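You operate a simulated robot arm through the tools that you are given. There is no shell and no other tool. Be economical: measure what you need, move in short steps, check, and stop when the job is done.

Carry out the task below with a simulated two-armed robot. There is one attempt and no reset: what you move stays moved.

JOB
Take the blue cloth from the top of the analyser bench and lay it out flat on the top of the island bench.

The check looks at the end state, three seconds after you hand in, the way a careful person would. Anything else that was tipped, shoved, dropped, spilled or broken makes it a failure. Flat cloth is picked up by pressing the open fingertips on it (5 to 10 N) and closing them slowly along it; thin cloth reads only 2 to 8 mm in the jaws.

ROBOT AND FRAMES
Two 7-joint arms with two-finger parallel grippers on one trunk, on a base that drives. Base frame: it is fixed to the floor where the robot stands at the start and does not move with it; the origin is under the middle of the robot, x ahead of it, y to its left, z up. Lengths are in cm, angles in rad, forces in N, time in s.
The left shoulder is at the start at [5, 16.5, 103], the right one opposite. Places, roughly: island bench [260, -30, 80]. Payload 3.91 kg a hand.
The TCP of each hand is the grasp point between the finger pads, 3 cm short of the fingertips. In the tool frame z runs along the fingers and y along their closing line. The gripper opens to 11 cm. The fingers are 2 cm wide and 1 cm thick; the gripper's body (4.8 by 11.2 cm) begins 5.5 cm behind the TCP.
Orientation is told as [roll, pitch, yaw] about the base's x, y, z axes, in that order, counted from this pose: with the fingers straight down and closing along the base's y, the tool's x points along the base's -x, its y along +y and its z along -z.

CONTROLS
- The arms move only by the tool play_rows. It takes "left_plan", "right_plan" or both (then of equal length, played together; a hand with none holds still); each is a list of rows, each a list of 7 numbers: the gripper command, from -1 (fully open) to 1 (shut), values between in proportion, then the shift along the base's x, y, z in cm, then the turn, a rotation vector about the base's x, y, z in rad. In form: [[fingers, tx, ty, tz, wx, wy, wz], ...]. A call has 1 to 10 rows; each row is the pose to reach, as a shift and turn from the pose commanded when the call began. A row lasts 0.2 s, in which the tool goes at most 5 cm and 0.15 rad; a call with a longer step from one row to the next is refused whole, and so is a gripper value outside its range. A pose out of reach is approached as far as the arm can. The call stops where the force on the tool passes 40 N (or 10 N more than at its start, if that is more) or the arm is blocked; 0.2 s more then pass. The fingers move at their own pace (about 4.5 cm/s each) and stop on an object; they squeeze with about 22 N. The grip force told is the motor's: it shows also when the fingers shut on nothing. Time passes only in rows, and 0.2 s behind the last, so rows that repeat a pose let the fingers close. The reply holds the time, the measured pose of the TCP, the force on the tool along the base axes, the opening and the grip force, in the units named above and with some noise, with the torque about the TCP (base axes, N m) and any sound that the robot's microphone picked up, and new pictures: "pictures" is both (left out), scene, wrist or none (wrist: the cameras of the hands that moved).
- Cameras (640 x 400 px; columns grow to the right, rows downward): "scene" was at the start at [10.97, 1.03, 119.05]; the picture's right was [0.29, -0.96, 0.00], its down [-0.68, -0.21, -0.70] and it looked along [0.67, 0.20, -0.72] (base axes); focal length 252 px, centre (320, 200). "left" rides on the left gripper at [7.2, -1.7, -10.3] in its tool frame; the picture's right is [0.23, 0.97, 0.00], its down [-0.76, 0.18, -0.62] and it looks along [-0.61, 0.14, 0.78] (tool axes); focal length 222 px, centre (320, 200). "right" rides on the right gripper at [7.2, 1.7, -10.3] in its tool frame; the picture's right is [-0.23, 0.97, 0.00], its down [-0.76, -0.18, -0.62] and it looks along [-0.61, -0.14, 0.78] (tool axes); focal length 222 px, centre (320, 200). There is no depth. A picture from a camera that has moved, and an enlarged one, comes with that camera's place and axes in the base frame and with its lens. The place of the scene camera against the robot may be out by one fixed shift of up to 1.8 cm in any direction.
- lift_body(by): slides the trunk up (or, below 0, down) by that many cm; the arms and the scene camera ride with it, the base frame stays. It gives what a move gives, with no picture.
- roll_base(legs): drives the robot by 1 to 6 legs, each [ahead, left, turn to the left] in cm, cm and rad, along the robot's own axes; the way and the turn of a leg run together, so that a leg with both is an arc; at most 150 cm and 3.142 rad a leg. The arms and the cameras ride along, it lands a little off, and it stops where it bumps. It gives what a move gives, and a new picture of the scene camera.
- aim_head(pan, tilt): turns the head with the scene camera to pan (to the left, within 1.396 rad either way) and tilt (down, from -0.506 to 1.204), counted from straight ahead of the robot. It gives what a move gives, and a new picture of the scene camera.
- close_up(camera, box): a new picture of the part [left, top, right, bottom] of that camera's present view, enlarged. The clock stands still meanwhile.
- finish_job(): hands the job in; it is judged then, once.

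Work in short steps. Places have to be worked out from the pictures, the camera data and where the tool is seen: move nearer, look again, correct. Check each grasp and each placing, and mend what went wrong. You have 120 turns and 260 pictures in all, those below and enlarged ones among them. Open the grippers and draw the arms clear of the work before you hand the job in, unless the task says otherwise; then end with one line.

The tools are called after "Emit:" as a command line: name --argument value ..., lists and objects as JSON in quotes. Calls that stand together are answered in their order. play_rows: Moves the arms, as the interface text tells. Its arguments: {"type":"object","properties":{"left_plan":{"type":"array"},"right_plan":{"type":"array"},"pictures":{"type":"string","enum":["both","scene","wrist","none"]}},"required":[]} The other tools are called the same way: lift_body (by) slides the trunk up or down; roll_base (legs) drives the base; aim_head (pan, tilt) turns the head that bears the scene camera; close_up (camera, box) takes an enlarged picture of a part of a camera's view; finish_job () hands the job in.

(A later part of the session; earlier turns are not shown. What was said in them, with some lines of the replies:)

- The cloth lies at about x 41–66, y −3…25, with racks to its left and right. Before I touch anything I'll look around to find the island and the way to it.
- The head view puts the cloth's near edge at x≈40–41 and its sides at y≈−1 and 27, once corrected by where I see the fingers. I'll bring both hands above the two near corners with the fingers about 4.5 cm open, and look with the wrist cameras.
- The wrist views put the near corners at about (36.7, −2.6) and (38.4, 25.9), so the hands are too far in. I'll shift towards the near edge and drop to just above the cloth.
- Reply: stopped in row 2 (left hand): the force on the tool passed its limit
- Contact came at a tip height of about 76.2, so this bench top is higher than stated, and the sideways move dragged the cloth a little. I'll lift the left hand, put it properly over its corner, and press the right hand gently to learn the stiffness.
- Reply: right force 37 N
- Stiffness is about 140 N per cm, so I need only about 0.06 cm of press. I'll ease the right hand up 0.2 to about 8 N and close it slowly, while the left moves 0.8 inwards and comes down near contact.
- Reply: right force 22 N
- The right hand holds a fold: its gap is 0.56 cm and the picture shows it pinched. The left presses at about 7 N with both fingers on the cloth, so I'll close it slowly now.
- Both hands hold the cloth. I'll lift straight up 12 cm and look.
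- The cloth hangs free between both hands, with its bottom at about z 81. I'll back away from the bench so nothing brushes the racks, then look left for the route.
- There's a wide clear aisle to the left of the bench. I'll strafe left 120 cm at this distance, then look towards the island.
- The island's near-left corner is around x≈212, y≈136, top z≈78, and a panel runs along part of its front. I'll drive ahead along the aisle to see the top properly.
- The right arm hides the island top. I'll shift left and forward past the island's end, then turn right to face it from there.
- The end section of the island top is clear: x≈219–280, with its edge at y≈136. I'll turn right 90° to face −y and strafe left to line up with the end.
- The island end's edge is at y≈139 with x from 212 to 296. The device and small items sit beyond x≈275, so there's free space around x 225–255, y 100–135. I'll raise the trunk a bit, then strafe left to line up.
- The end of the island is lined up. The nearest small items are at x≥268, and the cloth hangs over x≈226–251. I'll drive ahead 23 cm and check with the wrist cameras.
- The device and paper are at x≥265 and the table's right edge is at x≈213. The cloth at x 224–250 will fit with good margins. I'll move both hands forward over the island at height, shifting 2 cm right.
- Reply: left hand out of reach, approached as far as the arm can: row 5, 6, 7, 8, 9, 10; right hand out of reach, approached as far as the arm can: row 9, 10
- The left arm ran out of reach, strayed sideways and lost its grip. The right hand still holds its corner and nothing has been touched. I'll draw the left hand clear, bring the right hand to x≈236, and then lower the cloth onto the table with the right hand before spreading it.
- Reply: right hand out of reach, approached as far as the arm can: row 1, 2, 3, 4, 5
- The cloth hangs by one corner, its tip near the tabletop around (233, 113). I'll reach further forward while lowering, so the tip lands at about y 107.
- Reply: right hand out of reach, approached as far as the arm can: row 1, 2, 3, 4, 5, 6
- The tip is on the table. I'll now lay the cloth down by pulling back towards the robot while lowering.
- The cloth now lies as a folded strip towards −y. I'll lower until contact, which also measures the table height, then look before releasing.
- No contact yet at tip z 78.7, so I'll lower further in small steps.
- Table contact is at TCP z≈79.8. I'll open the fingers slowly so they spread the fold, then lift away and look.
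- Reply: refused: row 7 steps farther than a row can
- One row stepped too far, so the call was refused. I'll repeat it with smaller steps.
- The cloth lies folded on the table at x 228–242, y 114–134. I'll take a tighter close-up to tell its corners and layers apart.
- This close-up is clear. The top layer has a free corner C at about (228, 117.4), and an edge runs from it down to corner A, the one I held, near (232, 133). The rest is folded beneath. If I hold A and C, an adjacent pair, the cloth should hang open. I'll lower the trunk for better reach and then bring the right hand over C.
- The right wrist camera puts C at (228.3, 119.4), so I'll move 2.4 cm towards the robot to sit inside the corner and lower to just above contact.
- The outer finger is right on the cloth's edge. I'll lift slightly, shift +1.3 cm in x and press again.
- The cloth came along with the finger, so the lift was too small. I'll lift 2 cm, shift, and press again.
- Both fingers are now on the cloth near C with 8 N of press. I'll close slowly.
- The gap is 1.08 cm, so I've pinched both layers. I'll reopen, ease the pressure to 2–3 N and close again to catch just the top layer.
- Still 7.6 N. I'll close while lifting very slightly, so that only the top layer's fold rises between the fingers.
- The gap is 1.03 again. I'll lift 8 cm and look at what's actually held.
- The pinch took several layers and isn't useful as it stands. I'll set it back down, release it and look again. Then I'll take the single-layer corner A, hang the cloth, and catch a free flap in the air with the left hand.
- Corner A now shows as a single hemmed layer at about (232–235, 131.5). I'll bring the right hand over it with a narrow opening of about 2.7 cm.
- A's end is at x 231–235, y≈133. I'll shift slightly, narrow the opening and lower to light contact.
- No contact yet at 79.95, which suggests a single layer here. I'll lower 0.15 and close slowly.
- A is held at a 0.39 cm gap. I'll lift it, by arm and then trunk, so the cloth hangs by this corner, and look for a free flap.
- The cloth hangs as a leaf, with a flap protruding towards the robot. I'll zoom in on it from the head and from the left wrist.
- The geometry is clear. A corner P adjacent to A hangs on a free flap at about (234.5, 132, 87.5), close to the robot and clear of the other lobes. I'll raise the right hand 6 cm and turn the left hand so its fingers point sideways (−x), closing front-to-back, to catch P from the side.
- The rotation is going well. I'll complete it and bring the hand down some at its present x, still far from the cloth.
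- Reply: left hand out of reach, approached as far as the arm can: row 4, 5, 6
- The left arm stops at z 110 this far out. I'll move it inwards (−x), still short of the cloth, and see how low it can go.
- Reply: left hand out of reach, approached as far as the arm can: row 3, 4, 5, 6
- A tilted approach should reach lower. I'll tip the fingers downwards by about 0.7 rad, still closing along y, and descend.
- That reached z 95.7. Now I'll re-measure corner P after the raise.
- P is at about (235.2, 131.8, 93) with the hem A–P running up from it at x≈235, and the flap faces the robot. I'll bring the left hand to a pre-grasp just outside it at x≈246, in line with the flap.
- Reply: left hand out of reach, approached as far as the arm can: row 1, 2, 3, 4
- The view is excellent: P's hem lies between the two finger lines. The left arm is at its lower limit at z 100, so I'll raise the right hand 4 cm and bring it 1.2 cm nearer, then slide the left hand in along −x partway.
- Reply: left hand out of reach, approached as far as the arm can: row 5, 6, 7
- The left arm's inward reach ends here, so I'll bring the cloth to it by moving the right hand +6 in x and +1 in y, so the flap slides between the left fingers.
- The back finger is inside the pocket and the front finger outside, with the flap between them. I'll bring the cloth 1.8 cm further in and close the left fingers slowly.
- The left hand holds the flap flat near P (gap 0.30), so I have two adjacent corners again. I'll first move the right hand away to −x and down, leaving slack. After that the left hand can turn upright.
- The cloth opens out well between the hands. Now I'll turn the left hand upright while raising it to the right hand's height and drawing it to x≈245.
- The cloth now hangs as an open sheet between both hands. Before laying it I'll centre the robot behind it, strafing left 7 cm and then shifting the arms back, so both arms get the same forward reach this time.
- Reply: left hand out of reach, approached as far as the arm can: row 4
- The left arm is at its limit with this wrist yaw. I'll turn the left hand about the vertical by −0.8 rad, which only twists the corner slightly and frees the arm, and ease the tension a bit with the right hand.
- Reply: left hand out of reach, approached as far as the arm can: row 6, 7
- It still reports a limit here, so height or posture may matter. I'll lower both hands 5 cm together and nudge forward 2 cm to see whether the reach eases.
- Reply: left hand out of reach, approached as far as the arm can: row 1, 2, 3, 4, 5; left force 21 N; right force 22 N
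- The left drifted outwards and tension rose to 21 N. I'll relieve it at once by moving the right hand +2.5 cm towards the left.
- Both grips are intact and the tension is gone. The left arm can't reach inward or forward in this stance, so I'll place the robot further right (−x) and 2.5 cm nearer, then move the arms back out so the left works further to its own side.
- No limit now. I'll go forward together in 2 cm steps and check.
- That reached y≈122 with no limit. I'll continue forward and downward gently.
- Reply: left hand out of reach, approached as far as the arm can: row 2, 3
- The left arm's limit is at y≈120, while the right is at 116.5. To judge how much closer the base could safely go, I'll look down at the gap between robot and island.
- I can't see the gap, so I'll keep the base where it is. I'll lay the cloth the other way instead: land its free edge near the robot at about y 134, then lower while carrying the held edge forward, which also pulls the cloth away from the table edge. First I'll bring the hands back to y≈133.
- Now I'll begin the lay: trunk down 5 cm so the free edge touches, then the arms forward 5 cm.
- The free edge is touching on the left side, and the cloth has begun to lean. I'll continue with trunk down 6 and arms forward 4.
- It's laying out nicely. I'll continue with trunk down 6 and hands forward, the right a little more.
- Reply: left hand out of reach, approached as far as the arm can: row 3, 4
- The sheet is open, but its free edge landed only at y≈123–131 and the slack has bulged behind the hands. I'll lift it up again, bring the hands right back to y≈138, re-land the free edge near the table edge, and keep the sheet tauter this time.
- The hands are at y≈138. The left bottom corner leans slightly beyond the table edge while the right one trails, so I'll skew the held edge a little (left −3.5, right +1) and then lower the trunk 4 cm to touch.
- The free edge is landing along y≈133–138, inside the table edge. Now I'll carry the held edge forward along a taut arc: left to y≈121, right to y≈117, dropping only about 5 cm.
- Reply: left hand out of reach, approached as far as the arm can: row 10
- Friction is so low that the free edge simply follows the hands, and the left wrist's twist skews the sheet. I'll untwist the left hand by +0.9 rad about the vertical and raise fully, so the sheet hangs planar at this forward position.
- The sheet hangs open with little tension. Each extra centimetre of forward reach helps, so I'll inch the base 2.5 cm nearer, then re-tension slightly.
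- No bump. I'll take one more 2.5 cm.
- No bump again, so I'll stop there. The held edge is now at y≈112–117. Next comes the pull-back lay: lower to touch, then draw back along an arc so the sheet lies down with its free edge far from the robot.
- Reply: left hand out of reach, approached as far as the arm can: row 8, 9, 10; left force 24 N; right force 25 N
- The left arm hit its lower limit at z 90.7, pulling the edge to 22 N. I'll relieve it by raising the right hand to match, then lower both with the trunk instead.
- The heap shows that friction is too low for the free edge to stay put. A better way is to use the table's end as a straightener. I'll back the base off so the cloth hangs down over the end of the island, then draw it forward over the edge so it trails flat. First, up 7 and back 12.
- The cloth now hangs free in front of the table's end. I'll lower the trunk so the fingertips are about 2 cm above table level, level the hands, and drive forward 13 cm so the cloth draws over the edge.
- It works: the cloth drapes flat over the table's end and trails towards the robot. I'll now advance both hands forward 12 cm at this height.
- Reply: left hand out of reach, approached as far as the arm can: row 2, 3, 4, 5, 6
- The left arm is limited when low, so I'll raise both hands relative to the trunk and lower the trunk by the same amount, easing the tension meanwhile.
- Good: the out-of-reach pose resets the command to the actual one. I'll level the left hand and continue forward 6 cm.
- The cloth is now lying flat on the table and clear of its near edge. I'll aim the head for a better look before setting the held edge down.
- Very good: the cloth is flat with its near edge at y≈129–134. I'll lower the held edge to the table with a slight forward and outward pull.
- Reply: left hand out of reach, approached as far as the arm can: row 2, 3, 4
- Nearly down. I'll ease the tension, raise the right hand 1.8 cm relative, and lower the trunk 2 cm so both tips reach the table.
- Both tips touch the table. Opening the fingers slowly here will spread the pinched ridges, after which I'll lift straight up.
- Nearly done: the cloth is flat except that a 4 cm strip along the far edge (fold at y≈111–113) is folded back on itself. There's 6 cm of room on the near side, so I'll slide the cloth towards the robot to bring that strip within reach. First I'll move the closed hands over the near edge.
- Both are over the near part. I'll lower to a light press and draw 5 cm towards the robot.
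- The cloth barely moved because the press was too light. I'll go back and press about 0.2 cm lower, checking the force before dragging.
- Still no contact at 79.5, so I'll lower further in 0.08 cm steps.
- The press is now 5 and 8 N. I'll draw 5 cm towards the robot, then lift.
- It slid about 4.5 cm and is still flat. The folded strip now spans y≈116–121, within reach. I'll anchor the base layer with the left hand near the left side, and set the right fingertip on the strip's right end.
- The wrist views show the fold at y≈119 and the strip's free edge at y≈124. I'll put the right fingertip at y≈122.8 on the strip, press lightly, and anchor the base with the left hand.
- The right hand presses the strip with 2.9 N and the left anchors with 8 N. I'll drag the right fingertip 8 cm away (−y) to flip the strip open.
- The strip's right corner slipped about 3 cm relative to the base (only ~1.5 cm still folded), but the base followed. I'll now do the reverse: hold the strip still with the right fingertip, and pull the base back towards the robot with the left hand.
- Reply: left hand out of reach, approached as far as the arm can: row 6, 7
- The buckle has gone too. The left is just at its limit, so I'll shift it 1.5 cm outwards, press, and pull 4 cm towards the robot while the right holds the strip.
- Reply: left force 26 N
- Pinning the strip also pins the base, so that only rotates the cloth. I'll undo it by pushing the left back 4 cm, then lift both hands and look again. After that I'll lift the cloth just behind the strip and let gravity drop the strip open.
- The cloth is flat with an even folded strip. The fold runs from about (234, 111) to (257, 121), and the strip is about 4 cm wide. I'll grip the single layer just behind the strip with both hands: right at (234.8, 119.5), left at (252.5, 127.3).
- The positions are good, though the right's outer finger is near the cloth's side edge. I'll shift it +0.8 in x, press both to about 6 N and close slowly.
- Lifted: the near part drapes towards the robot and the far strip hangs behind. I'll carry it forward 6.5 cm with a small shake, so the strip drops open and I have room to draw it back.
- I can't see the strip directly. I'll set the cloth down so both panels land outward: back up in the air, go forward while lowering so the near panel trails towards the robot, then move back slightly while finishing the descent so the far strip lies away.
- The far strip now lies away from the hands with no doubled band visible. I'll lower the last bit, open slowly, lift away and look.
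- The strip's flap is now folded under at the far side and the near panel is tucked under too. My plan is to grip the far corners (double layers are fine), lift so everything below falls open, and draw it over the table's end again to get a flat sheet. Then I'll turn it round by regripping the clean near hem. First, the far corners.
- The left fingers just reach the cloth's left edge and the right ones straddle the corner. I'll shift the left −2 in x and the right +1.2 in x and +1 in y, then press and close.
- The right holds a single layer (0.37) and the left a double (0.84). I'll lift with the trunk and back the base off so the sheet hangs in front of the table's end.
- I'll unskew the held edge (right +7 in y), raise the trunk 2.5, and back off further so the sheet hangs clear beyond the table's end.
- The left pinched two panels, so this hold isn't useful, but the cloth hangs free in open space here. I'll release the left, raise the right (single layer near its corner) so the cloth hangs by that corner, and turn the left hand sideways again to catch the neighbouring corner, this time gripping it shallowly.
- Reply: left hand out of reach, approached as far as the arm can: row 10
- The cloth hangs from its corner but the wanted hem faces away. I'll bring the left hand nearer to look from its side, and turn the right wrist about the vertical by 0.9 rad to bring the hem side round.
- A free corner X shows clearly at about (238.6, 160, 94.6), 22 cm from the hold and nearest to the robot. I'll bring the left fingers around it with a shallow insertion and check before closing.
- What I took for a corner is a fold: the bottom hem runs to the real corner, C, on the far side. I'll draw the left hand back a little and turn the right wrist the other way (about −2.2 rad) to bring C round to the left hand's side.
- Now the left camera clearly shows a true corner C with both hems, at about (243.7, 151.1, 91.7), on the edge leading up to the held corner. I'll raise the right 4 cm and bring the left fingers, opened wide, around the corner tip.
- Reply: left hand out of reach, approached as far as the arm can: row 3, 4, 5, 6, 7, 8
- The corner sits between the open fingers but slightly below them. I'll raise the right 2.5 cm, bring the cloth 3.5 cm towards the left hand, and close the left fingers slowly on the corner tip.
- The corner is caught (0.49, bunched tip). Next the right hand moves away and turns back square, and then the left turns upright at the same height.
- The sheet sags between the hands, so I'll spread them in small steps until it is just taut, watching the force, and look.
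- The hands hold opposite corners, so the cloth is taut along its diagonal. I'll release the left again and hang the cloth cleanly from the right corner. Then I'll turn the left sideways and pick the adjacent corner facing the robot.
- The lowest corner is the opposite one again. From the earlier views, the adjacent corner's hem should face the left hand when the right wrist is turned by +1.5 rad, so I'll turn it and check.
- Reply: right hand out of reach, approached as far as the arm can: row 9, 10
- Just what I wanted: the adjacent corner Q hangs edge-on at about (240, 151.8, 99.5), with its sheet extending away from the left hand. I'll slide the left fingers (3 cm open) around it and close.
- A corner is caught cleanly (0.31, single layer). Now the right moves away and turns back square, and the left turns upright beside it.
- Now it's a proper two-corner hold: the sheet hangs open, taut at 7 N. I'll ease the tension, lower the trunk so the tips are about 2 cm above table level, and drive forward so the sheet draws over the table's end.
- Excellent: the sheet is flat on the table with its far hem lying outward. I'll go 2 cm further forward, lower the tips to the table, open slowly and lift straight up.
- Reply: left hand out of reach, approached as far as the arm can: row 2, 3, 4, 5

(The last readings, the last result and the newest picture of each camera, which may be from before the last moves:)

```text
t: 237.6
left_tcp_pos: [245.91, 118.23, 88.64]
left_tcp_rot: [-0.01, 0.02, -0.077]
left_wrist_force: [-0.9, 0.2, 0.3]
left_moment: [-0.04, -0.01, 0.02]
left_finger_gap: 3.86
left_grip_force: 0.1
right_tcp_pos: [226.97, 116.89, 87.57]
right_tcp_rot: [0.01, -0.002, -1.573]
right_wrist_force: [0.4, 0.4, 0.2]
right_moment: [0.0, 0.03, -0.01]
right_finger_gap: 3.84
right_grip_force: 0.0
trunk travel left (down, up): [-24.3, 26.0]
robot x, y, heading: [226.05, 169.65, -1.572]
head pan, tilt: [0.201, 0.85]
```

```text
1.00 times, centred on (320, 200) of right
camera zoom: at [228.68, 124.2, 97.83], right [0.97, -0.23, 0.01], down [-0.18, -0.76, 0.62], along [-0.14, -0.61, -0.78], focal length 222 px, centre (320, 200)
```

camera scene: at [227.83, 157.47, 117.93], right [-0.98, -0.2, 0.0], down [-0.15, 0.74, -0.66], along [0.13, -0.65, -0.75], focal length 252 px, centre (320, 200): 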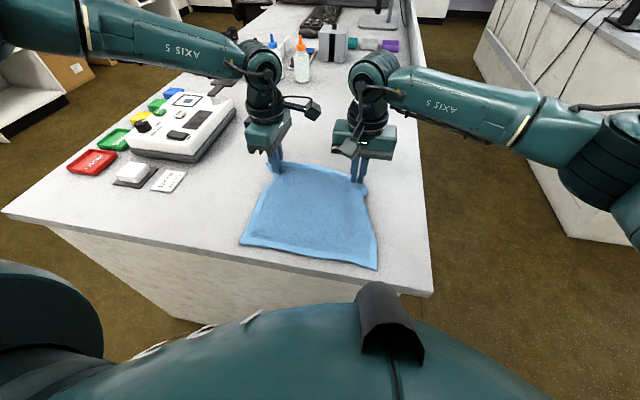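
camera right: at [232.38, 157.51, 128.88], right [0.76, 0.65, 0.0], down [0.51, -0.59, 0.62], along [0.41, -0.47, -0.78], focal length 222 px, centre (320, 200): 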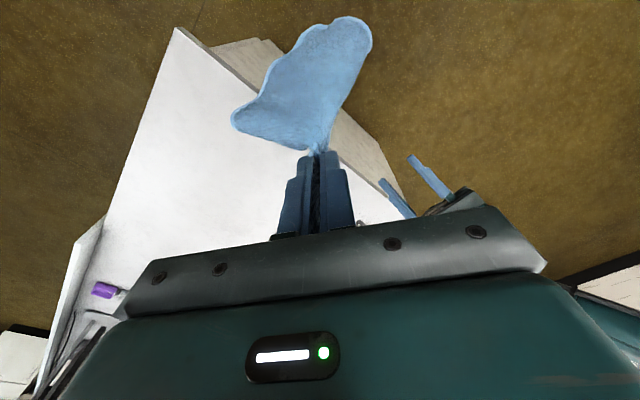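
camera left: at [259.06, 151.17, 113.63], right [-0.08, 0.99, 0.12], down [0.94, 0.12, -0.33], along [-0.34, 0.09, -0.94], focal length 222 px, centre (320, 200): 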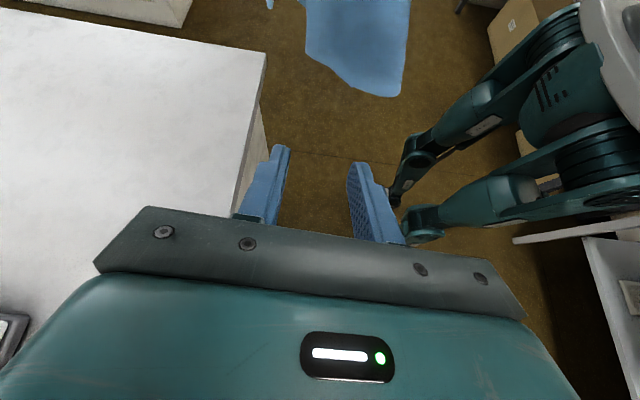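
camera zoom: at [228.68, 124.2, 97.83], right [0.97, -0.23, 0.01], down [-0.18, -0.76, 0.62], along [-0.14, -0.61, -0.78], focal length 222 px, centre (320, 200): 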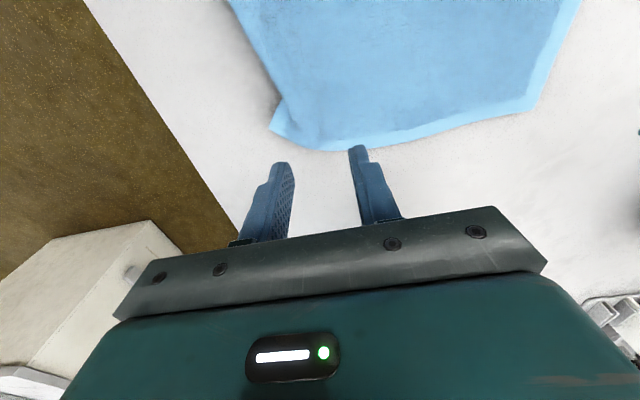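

Nearly perfect: the cloth is flat, with only the far-right corner a little gathered at about (222.6, 117). I'll press closed fingertips just inside that corner and ease it outward, while the left hand lifts clear.

Emit:
play_rows --left_plan '[[0.3, 0, 0, 3, 0, 0, 0], [0.3, 2, 2, 6, 0, 0, 0], [0.3, 4, 5, 9, 0, 0, 0], [0.3, 6, 8, 11, 0, 0, 0], [0.3, 6, 8, 11, 0, 0, 0], [0.3, 6, 8, 11, 0, 0, 0]]' --right_plan '[[1, -1, 1, 0, 0, 0, 0], [1, -1.6, 2, -2.5, 0, 0, 0], [1, -1.6, 2, -5.5, 0, 0, 0], [1, -1.6, 2, -7.6, 0, 0, 0], [1, -1.6, 2, -8.1, 0, 0, 0], [1, -1.6, 2, -8.25, 0, 0, 0]]' --pictures "none"

Emit:
play_rows --right_plan '[[1, 0, 0, -0.03, 0, 0, 0], [1, -0.5, -0.5, -0.05, 0, 0, 0], [1, -1, -1, -0.05, 0, 0, 0], [1, -1.5, -1.5, -0.05, 0, 0, 0], [1, -2, -2, -0.05, 0, 0, 0]]' --pictures "none"

Emit:
play_rows --right_plan '[[1, 0, 0, 2, 0, 0, 0], [1, 0, 0, 6, 0, 0, 0], [1, -1, 2, 10, 0, 0, 0]]' --pictures "none"

Emit:
close_up --camera "scene" --box '[230, 150, 390, 270]'

Emit:
close_up --camera "right" --box '[160, 0, 480, 200]'

```text
t: 239.0
left_tcp_pos: [252.24, 126.32, 99.61]
left_tcp_rot: [-0.014, 0.021, -0.076]
left_wrist_force: [-0.5, 0.0, 0.6]
left_moment: [0.03, 0.0, 0.01]
left_finger_gap: 3.84
left_grip_force: 0.1
right_tcp_pos: [225.7, 118.81, 79.51]
right_tcp_rot: [0.013, -0.008, -1.572]
right_wrist_force: [-0.3, 4.7, 26.8]
right_moment: [0.34, 0.16, -0.01]
right_finger_gap: 0.0
right_grip_force: 21.9
trunk travel left (down, up): [-24.3, 26.0]
robot x, y, heading: [226.16, 169.7, -1.576]
head pan, tilt: [0.201, 0.85]
```

```text
t: 240.2
left_tcp_pos: [252.33, 126.38, 99.61]
left_tcp_rot: [-0.012, 0.02, -0.076]
left_wrist_force: [-1.3, -0.5, -0.5]
left_moment: [0.01, -0.05, -0.01]
left_finger_gap: 3.86
left_grip_force: 0.0
right_tcp_pos: [223.62, 116.85, 79.5]
right_tcp_rot: [0.013, -0.006, -1.573]
right_wrist_force: [4.9, 4.8, 28.8]
right_moment: [0.38, -0.02, -0.09]
right_finger_gap: 0.0
right_grip_force: 22.1
trunk travel left (down, up): [-24.3, 26.0]
robot x, y, heading: [226.0, 169.36, -1.578]
head pan, tilt: [0.201, 0.85]
```

```text
t: 241.0
left_tcp_pos: [252.34, 125.97, 99.38]
left_tcp_rot: [-0.011, 0.02, -0.075]
left_wrist_force: [0.4, -0.1, -0.6]
left_moment: [0.0, 0.01, 0.01]
left_finger_gap: 3.84
left_grip_force: 0.1
right_tcp_pos: [222.52, 118.75, 88.94]
right_tcp_rot: [0.008, -0.001, -1.572]
right_wrist_force: [0.5, -0.3, 0.1]
right_moment: [0.0, -0.01, -0.02]
right_finger_gap: 0.0
right_grip_force: 21.8
trunk travel left (down, up): [-24.3, 26.0]
robot x, y, heading: [225.72, 169.45, -1.578]
head pan, tilt: [0.201, 0.85]
```

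```text
3.33 times, centred on (310, 210) of scene
camera zoom: at [227.81, 157.52, 117.92], right [-0.98, -0.2, 0.0], down [-0.15, 0.74, -0.66], along [0.13, -0.65, -0.75], focal length 841 px, centre (353, 167)
```

zoom: 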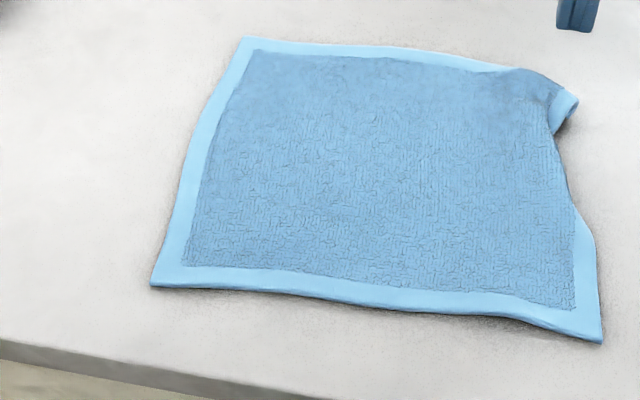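

```text
2.00 times, centred on (320, 100) of right
camera zoom: at [224.18, 125.9, 99.31], right [0.97, -0.23, 0.01], down [-0.18, -0.76, 0.62], along [-0.14, -0.61, -0.78], focal length 444 px, centre (320, 400)
```

zoom: 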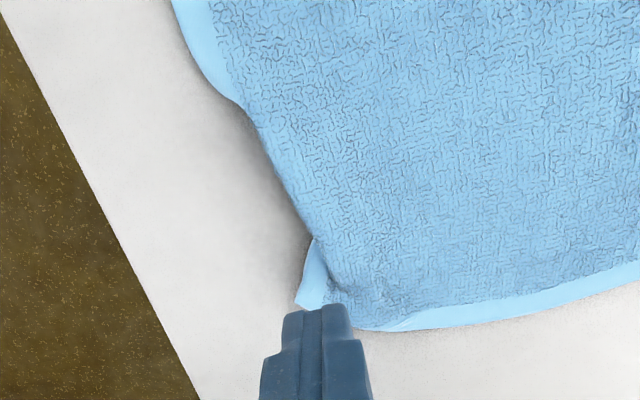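

The right edge's hem near that corner is tucked under, with the tip curled up at about (221.3, 115.4). I'll pinch the tip, lift it a little, draw it out towards where the corner belongs (about 219.5, 112.7), lay it down and release.

Emit:
play_rows --right_plan '[[0.4, -0.5, -1.5, 0, 0, 0, 0], [0.4, -0.7, -2.9, -2, 0, 0, 0], [0.4, -0.7, -2.9, -5.5, 0, 0, 0], [0.4, -0.7, -2.9, -8.5, 0, 0, 0], [0.4, -0.7, -2.9, -9.2, 0, 0, 0], [0.4, -0.7, -2.9, -9.35, 0, 0, 0], [0.6, -0.7, -2.9, -9.35, 0, 0, 0], [0.75, -0.7, -2.9, -9.35, 0, 0, 0], [0.9, -0.7, -2.9, -9.35, 0, 0, 0], [1, -0.7, -2.9, -9.35, 0, 0, 0]]' --pictures "none"

Emit:
play_rows --right_plan '[[1, 0, 0, 0, 0, 0, 0], [1, 0, 0, 1.5, 0, 0, 0], [1, 0, 0, 3.5, 0, 0, 0], [1, -0.8, -0.8, 4, 0, 0, 0], [1, -1.6, -1.6, 4, 0, 0, 0], [1, -2.2, -2.2, 3, 0, 0, 0], [1, -2.4, -2.4, 1.5, 0, 0, 0], [1, -2.5, -2.5, 0.3, 0, 0, 0]]' --pictures "none"

Emit:
close_up --camera "scene" --box '[230, 150, 390, 270]'

```text
t: 243.2
left_tcp_pos: [252.31, 126.08, 99.47]
left_tcp_rot: [-0.009, 0.021, -0.073]
left_wrist_force: [0.5, -0.1, -0.4]
left_moment: [0.0, 0.01, -0.02]
left_finger_gap: 3.84
left_grip_force: 0.0
right_tcp_pos: [221.83, 115.73, 79.78]
right_tcp_rot: [0.012, -0.002, -1.573]
right_wrist_force: [0.9, -0.5, 1.1]
right_moment: [-0.04, -0.03, -0.01]
right_finger_gap: 0.53
right_grip_force: 22.0
trunk travel left (down, up): [-24.3, 26.0]
robot x, y, heading: [226.04, 169.46, -1.57]
head pan, tilt: [0.201, 0.85]
```

```text
t: 245.0
left_tcp_pos: [252.36, 126.04, 99.51]
left_tcp_rot: [-0.011, 0.021, -0.076]
left_wrist_force: [-0.6, 0.1, -0.7]
left_moment: [0.04, -0.03, 0.04]
left_finger_gap: 3.85
left_grip_force: 0.3
right_tcp_pos: [219.29, 113.27, 80.22]
right_tcp_rot: [0.011, -0.002, -1.573]
right_wrist_force: [1.1, -0.2, -0.6]
right_moment: [0.02, 0.01, 0.0]
right_finger_gap: 0.54
right_grip_force: 22.1
trunk travel left (down, up): [-24.3, 26.0]
robot x, y, heading: [226.31, 169.6, -1.577]
head pan, tilt: [0.201, 0.85]
```

```text
3.33 times, centred on (310, 210) of scene
camera zoom: at [227.82, 157.48, 117.93], right [-0.98, -0.2, 0.0], down [-0.15, 0.74, -0.66], along [0.13, -0.65, -0.75], focal length 841 px, centre (353, 167)
```

zoom: 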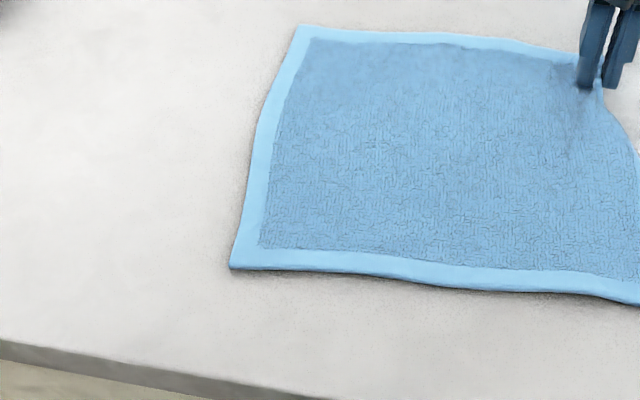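

The corner is held, though the whole cloth slid along. I'll lift the corner higher (8 cm) so the tucked hem drops open by gravity, lay it down again, open slowly and lift away.

Emit:
play_rows --right_plan '[[1, 0.3, 0.3, 2, 0, 0, 0], [1, 0.6, 0.6, 5, 0, 0, 0], [1, 0.9, 0.9, 8, 0, 0, 0], [1, 1.2, 0.5, 9, 0, 0, 0], [1, 0.4, 0.5, 9, 0, 0, 0], [1, 1.2, 0.5, 9, 0, 0, 0], [1, 1, 0.4, 7, 0, 0, 0], [1, 0.6, 0.2, 4.5, 0, 0, 0], [1, 0.2, 0, 2, 0, 0, 0], [1, 0, -0.2, -0.2, 0, 0, 0]]' --pictures "none"

Emit:
play_rows --right_plan '[[1, 0, 0, -0.35, 0, 0, 0], [0.8, 0, 0, -0.4, 0, 0, 0], [0.6, 0, 0, -0.4, 0, 0, 0], [0.4, 0, 0, -0.4, 0, 0, 0], [0.2, 0, 0, -0.3, 0, 0, 0], [0.2, 0, 0, 1.5, 0, 0, 0], [0.2, 0, 0, 5, 0, 0, 0], [0.2, -2, 2, 9, 0, 0, 0], [0.2, -3, 5, 12, 0, 0, 0]]' --pictures "none"

Emit:
close_up --camera "scene" --box '[250, 150, 430, 270]'

```text
t: 247.2
left_tcp_pos: [252.25, 126.05, 99.65]
left_tcp_rot: [-0.011, 0.021, -0.075]
left_wrist_force: [0.4, 0.5, 0.1]
left_moment: [0.01, -0.02, 0.03]
left_finger_gap: 3.85
left_grip_force: 0.1
right_tcp_pos: [219.35, 113.08, 79.92]
right_tcp_rot: [0.012, -0.004, -1.574]
right_wrist_force: [0.0, 0.0, 7.9]
right_moment: [0.05, -0.06, -0.02]
right_finger_gap: 0.55
right_grip_force: 21.9
trunk travel left (down, up): [-24.3, 26.0]
robot x, y, heading: [226.17, 169.21, -1.578]
head pan, tilt: [0.201, 0.85]
```

```text
t: 249.2
left_tcp_pos: [252.26, 126.19, 99.44]
left_tcp_rot: [-0.011, 0.022, -0.073]
left_wrist_force: [0.0, -0.2, 0.0]
left_moment: [-0.03, -0.01, 0.03]
left_finger_gap: 3.85
left_grip_force: 0.1
right_tcp_pos: [216.07, 118.69, 92.07]
right_tcp_rot: [0.008, -0.002, -1.571]
right_wrist_force: [-0.4, -0.5, -0.2]
right_moment: [0.0, 0.01, 0.0]
right_finger_gap: 4.38
right_grip_force: 0.0
trunk travel left (down, up): [-24.3, 26.0]
robot x, y, heading: [225.8, 169.16, -1.576]
head pan, tilt: [0.201, 0.85]
```

```text
3.33 times, centred on (340, 210) of scene
camera zoom: at [227.81, 157.51, 117.93], right [-0.98, -0.2, 0.0], down [-0.15, 0.74, -0.66], along [0.13, -0.65, -0.75], focal length 841 px, centre (253, 167)
```

zoom: 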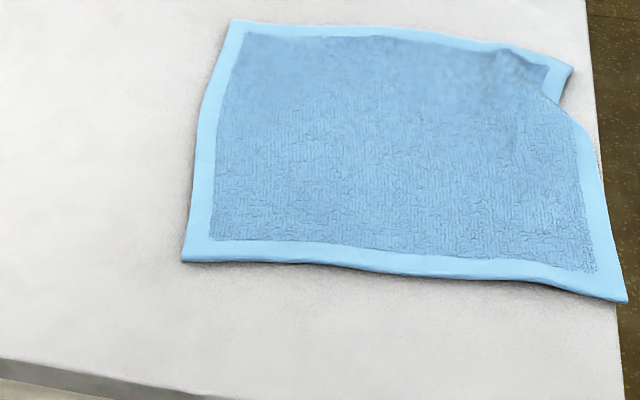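

The hem has dropped open. Only a tiny ridge remains at the corner, but the near-right corner now sits right at the table's side edge. I'll press with the right hand near the middle and slide the whole cloth 4 cm to the left (+x), then lift off and check.

Emit:
play_rows --right_plan '[[1, 4, 1, 0, 0, 0, 0], [1, 8, 2, 0, 0, 0, 0], [1, 12, 3, -2, 0, 0, 0], [1, 15, 3.5, -5, 0, 0, 0], [1, 15, 3.5, -9, 0, 0, 0], [1, 15, 3.5, -12, 0, 0, 0], [1, 15, 3.5, -12.6, 0, 0, 0], [1, 15, 3.5, -12.75, 0, 0, 0], [1, 15, 3.5, -12.83, 0, 0, 0]]' --pictures "none"

Emit:
play_rows --right_plan '[[1, 0, 0, -0.03, 0, 0, 0], [1, 0.8, 0, -0.03, 0, 0, 0], [1, 1.6, 0, -0.03, 0, 0, 0], [1, 2.4, 0, -0.03, 0, 0, 0], [1, 3.2, 0, -0.03, 0, 0, 0], [1, 4, 0, -0.03, 0, 0, 0], [1, 4, 0, 2, 0, 0, 0], [1, 4, 0, 6, 0, 0, 0], [1, 0, 0, 9, 0, 0, 0], [1, -4, 0, 10, 0, 0, 0]]' --pictures "none"

Emit:
play_rows --right_plan '[[1, -4, 0, 0, 0, 0, 0], [1, -8, 1, 0, 0, 0, 0], [1, -12, 2, 0, 0, 0, 0], [1, -15, 3, 0, 0, 0, 0]]' --pictures "none"

Emit:
close_up --camera "scene" --box '[240, 150, 420, 270]'

```text
t: 251.2
left_tcp_pos: [252.25, 126.04, 99.53]
left_tcp_rot: [-0.01, 0.019, -0.075]
left_wrist_force: [0.1, 0.2, 0.0]
left_moment: [0.01, 0.05, 0.02]
left_finger_gap: 3.83
left_grip_force: 0.0
right_tcp_pos: [231.37, 121.78, 79.34]
right_tcp_rot: [0.011, -0.003, -1.571]
right_wrist_force: [-0.5, 3.0, 10.6]
right_moment: [0.03, 0.04, -0.01]
right_finger_gap: 0.02
right_grip_force: 22.1
trunk travel left (down, up): [-24.3, 26.0]
robot x, y, heading: [225.95, 169.3, -1.572]
head pan, tilt: [0.201, 0.85]
```

```text
t: 253.4
left_tcp_pos: [252.32, 126.07, 99.45]
left_tcp_rot: [-0.009, 0.023, -0.074]
left_wrist_force: [0.1, -0.5, -0.6]
left_moment: [0.02, -0.03, 0.0]
left_finger_gap: 3.84
left_grip_force: 0.0
right_tcp_pos: [227.29, 121.28, 88.91]
right_tcp_rot: [0.009, -0.001, -1.571]
right_wrist_force: [0.6, 0.2, 0.5]
right_moment: [0.01, 0.01, 0.02]
right_finger_gap: 0.0
right_grip_force: 21.5
trunk travel left (down, up): [-24.3, 26.0]
robot x, y, heading: [225.68, 169.34, -1.582]
head pan, tilt: [0.201, 0.85]
```

```text
t: 254.4
left_tcp_pos: [252.31, 125.94, 99.35]
left_tcp_rot: [-0.008, 0.023, -0.074]
left_wrist_force: [-0.3, 0.0, -0.3]
left_moment: [0.0, 0.01, 0.03]
left_finger_gap: 3.86
left_grip_force: 0.0
right_tcp_pos: [212.34, 124.35, 89.12]
right_tcp_rot: [0.01, -0.001, -1.573]
right_wrist_force: [0.8, 0.0, 0.3]
right_moment: [-0.02, 0.03, -0.03]
right_finger_gap: 0.0
right_grip_force: 22.2
trunk travel left (down, up): [-24.3, 26.0]
robot x, y, heading: [226.21, 169.47, -1.577]
head pan, tilt: [0.201, 0.85]
```

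```text
3.33 times, centred on (330, 210) of scene
camera zoom: at [227.79, 157.49, 117.93], right [-0.98, -0.2, 0.0], down [-0.15, 0.74, -0.66], along [0.13, -0.65, -0.75], focal length 841 px, centre (287, 167)
5 turns are left
```

zoom: 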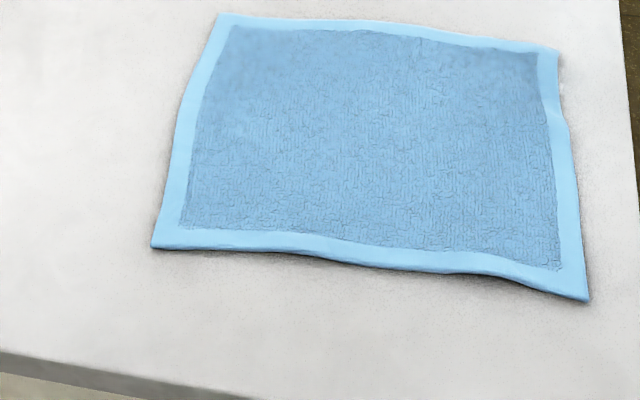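

That's flat: all four hems are visible and the whole cloth is on the table. I'll open the grippers, raise both hands, and back the robot away.

Emit:
play_rows --left_plan '[[-0.5, 0, 0, 3, 0, 0, 0], [-1, 0, 2, 6, 0, 0, 0], [-1, 0, 5, 9, 0, 0, 0], [-1, 0, 8, 10, 0, 0, 0]]' --right_plan '[[-0.5, 0, 0, 4, 0, 0, 0], [-1, 0, 2, 8, 0, 0, 0], [-1, 0, 5, 12, 0, 0, 0], [-1, 0, 8, 14, 0, 0, 0]]' --pictures "none"

Emit:
roll_base --legs '[[-20, 0, 0]]'

```text
t: 255.4
left_tcp_pos: [252.1, 134.19, 109.84]
left_tcp_rot: [-0.01, 0.021, -0.075]
left_wrist_force: [-0.4, -0.5, -0.3]
left_moment: [-0.02, 0.01, -0.02]
left_finger_gap: 10.99
left_grip_force: 0.0
right_tcp_pos: [211.99, 132.64, 103.17]
right_tcp_rot: [0.01, -0.001, -1.572]
right_wrist_force: [0.6, 0.6, 0.3]
right_moment: [-0.02, 0.0, 0.01]
right_finger_gap: 8.54
right_grip_force: 0.1
trunk travel left (down, up): [-24.3, 26.0]
robot x, y, heading: [226.48, 169.34, -1.575]
head pan, tilt: [0.201, 0.85]
```

```text
t: 257.0
left_tcp_pos: [252.25, 154.54, 109.67]
left_tcp_rot: [-0.011, 0.02, -0.075]
left_wrist_force: [-0.3, -0.5, -0.9]
left_moment: [-0.02, 0.01, 0.02]
left_finger_gap: 11.0
left_grip_force: 0.0
right_tcp_pos: [212.1, 153.15, 103.2]
right_tcp_rot: [0.01, -0.001, -1.572]
right_wrist_force: [-0.5, -0.4, -0.1]
right_moment: [-0.04, 0.03, 0.01]
right_finger_gap: 10.99
right_grip_force: 0.0
trunk travel left (down, up): [-24.3, 26.0]
robot x, y, heading: [226.29, 189.82, -1.576]
head pan, tilt: [0.201, 0.85]
camera scene: at [227.91, 177.95, 117.94], right [-0.98, -0.2, 0.0], down [-0.15, 0.74, -0.66], along [0.13, -0.65, -0.75], focal length 252 px, centre (320, 200)
4 turns are left
```

scene: 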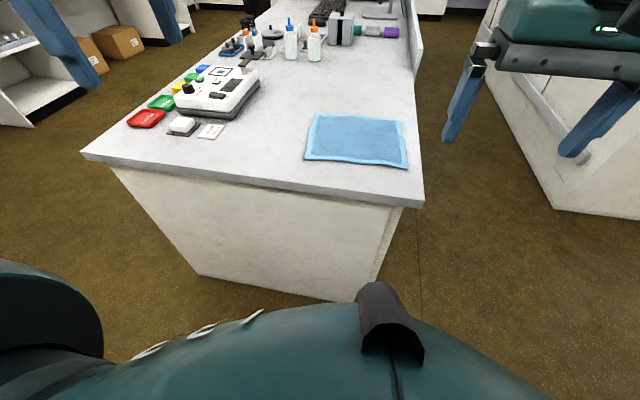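

The cloth lies flat on the island bench, everything else on it is undisturbed, and both arms are clear with open grippers. I'm handing in.

Emit:
finish_job

```text
The job is handed in.
```

The blue cloth is laid out flat on the top of the island bench, with all four hems showing. In the last view nothing else on the bench had moved.
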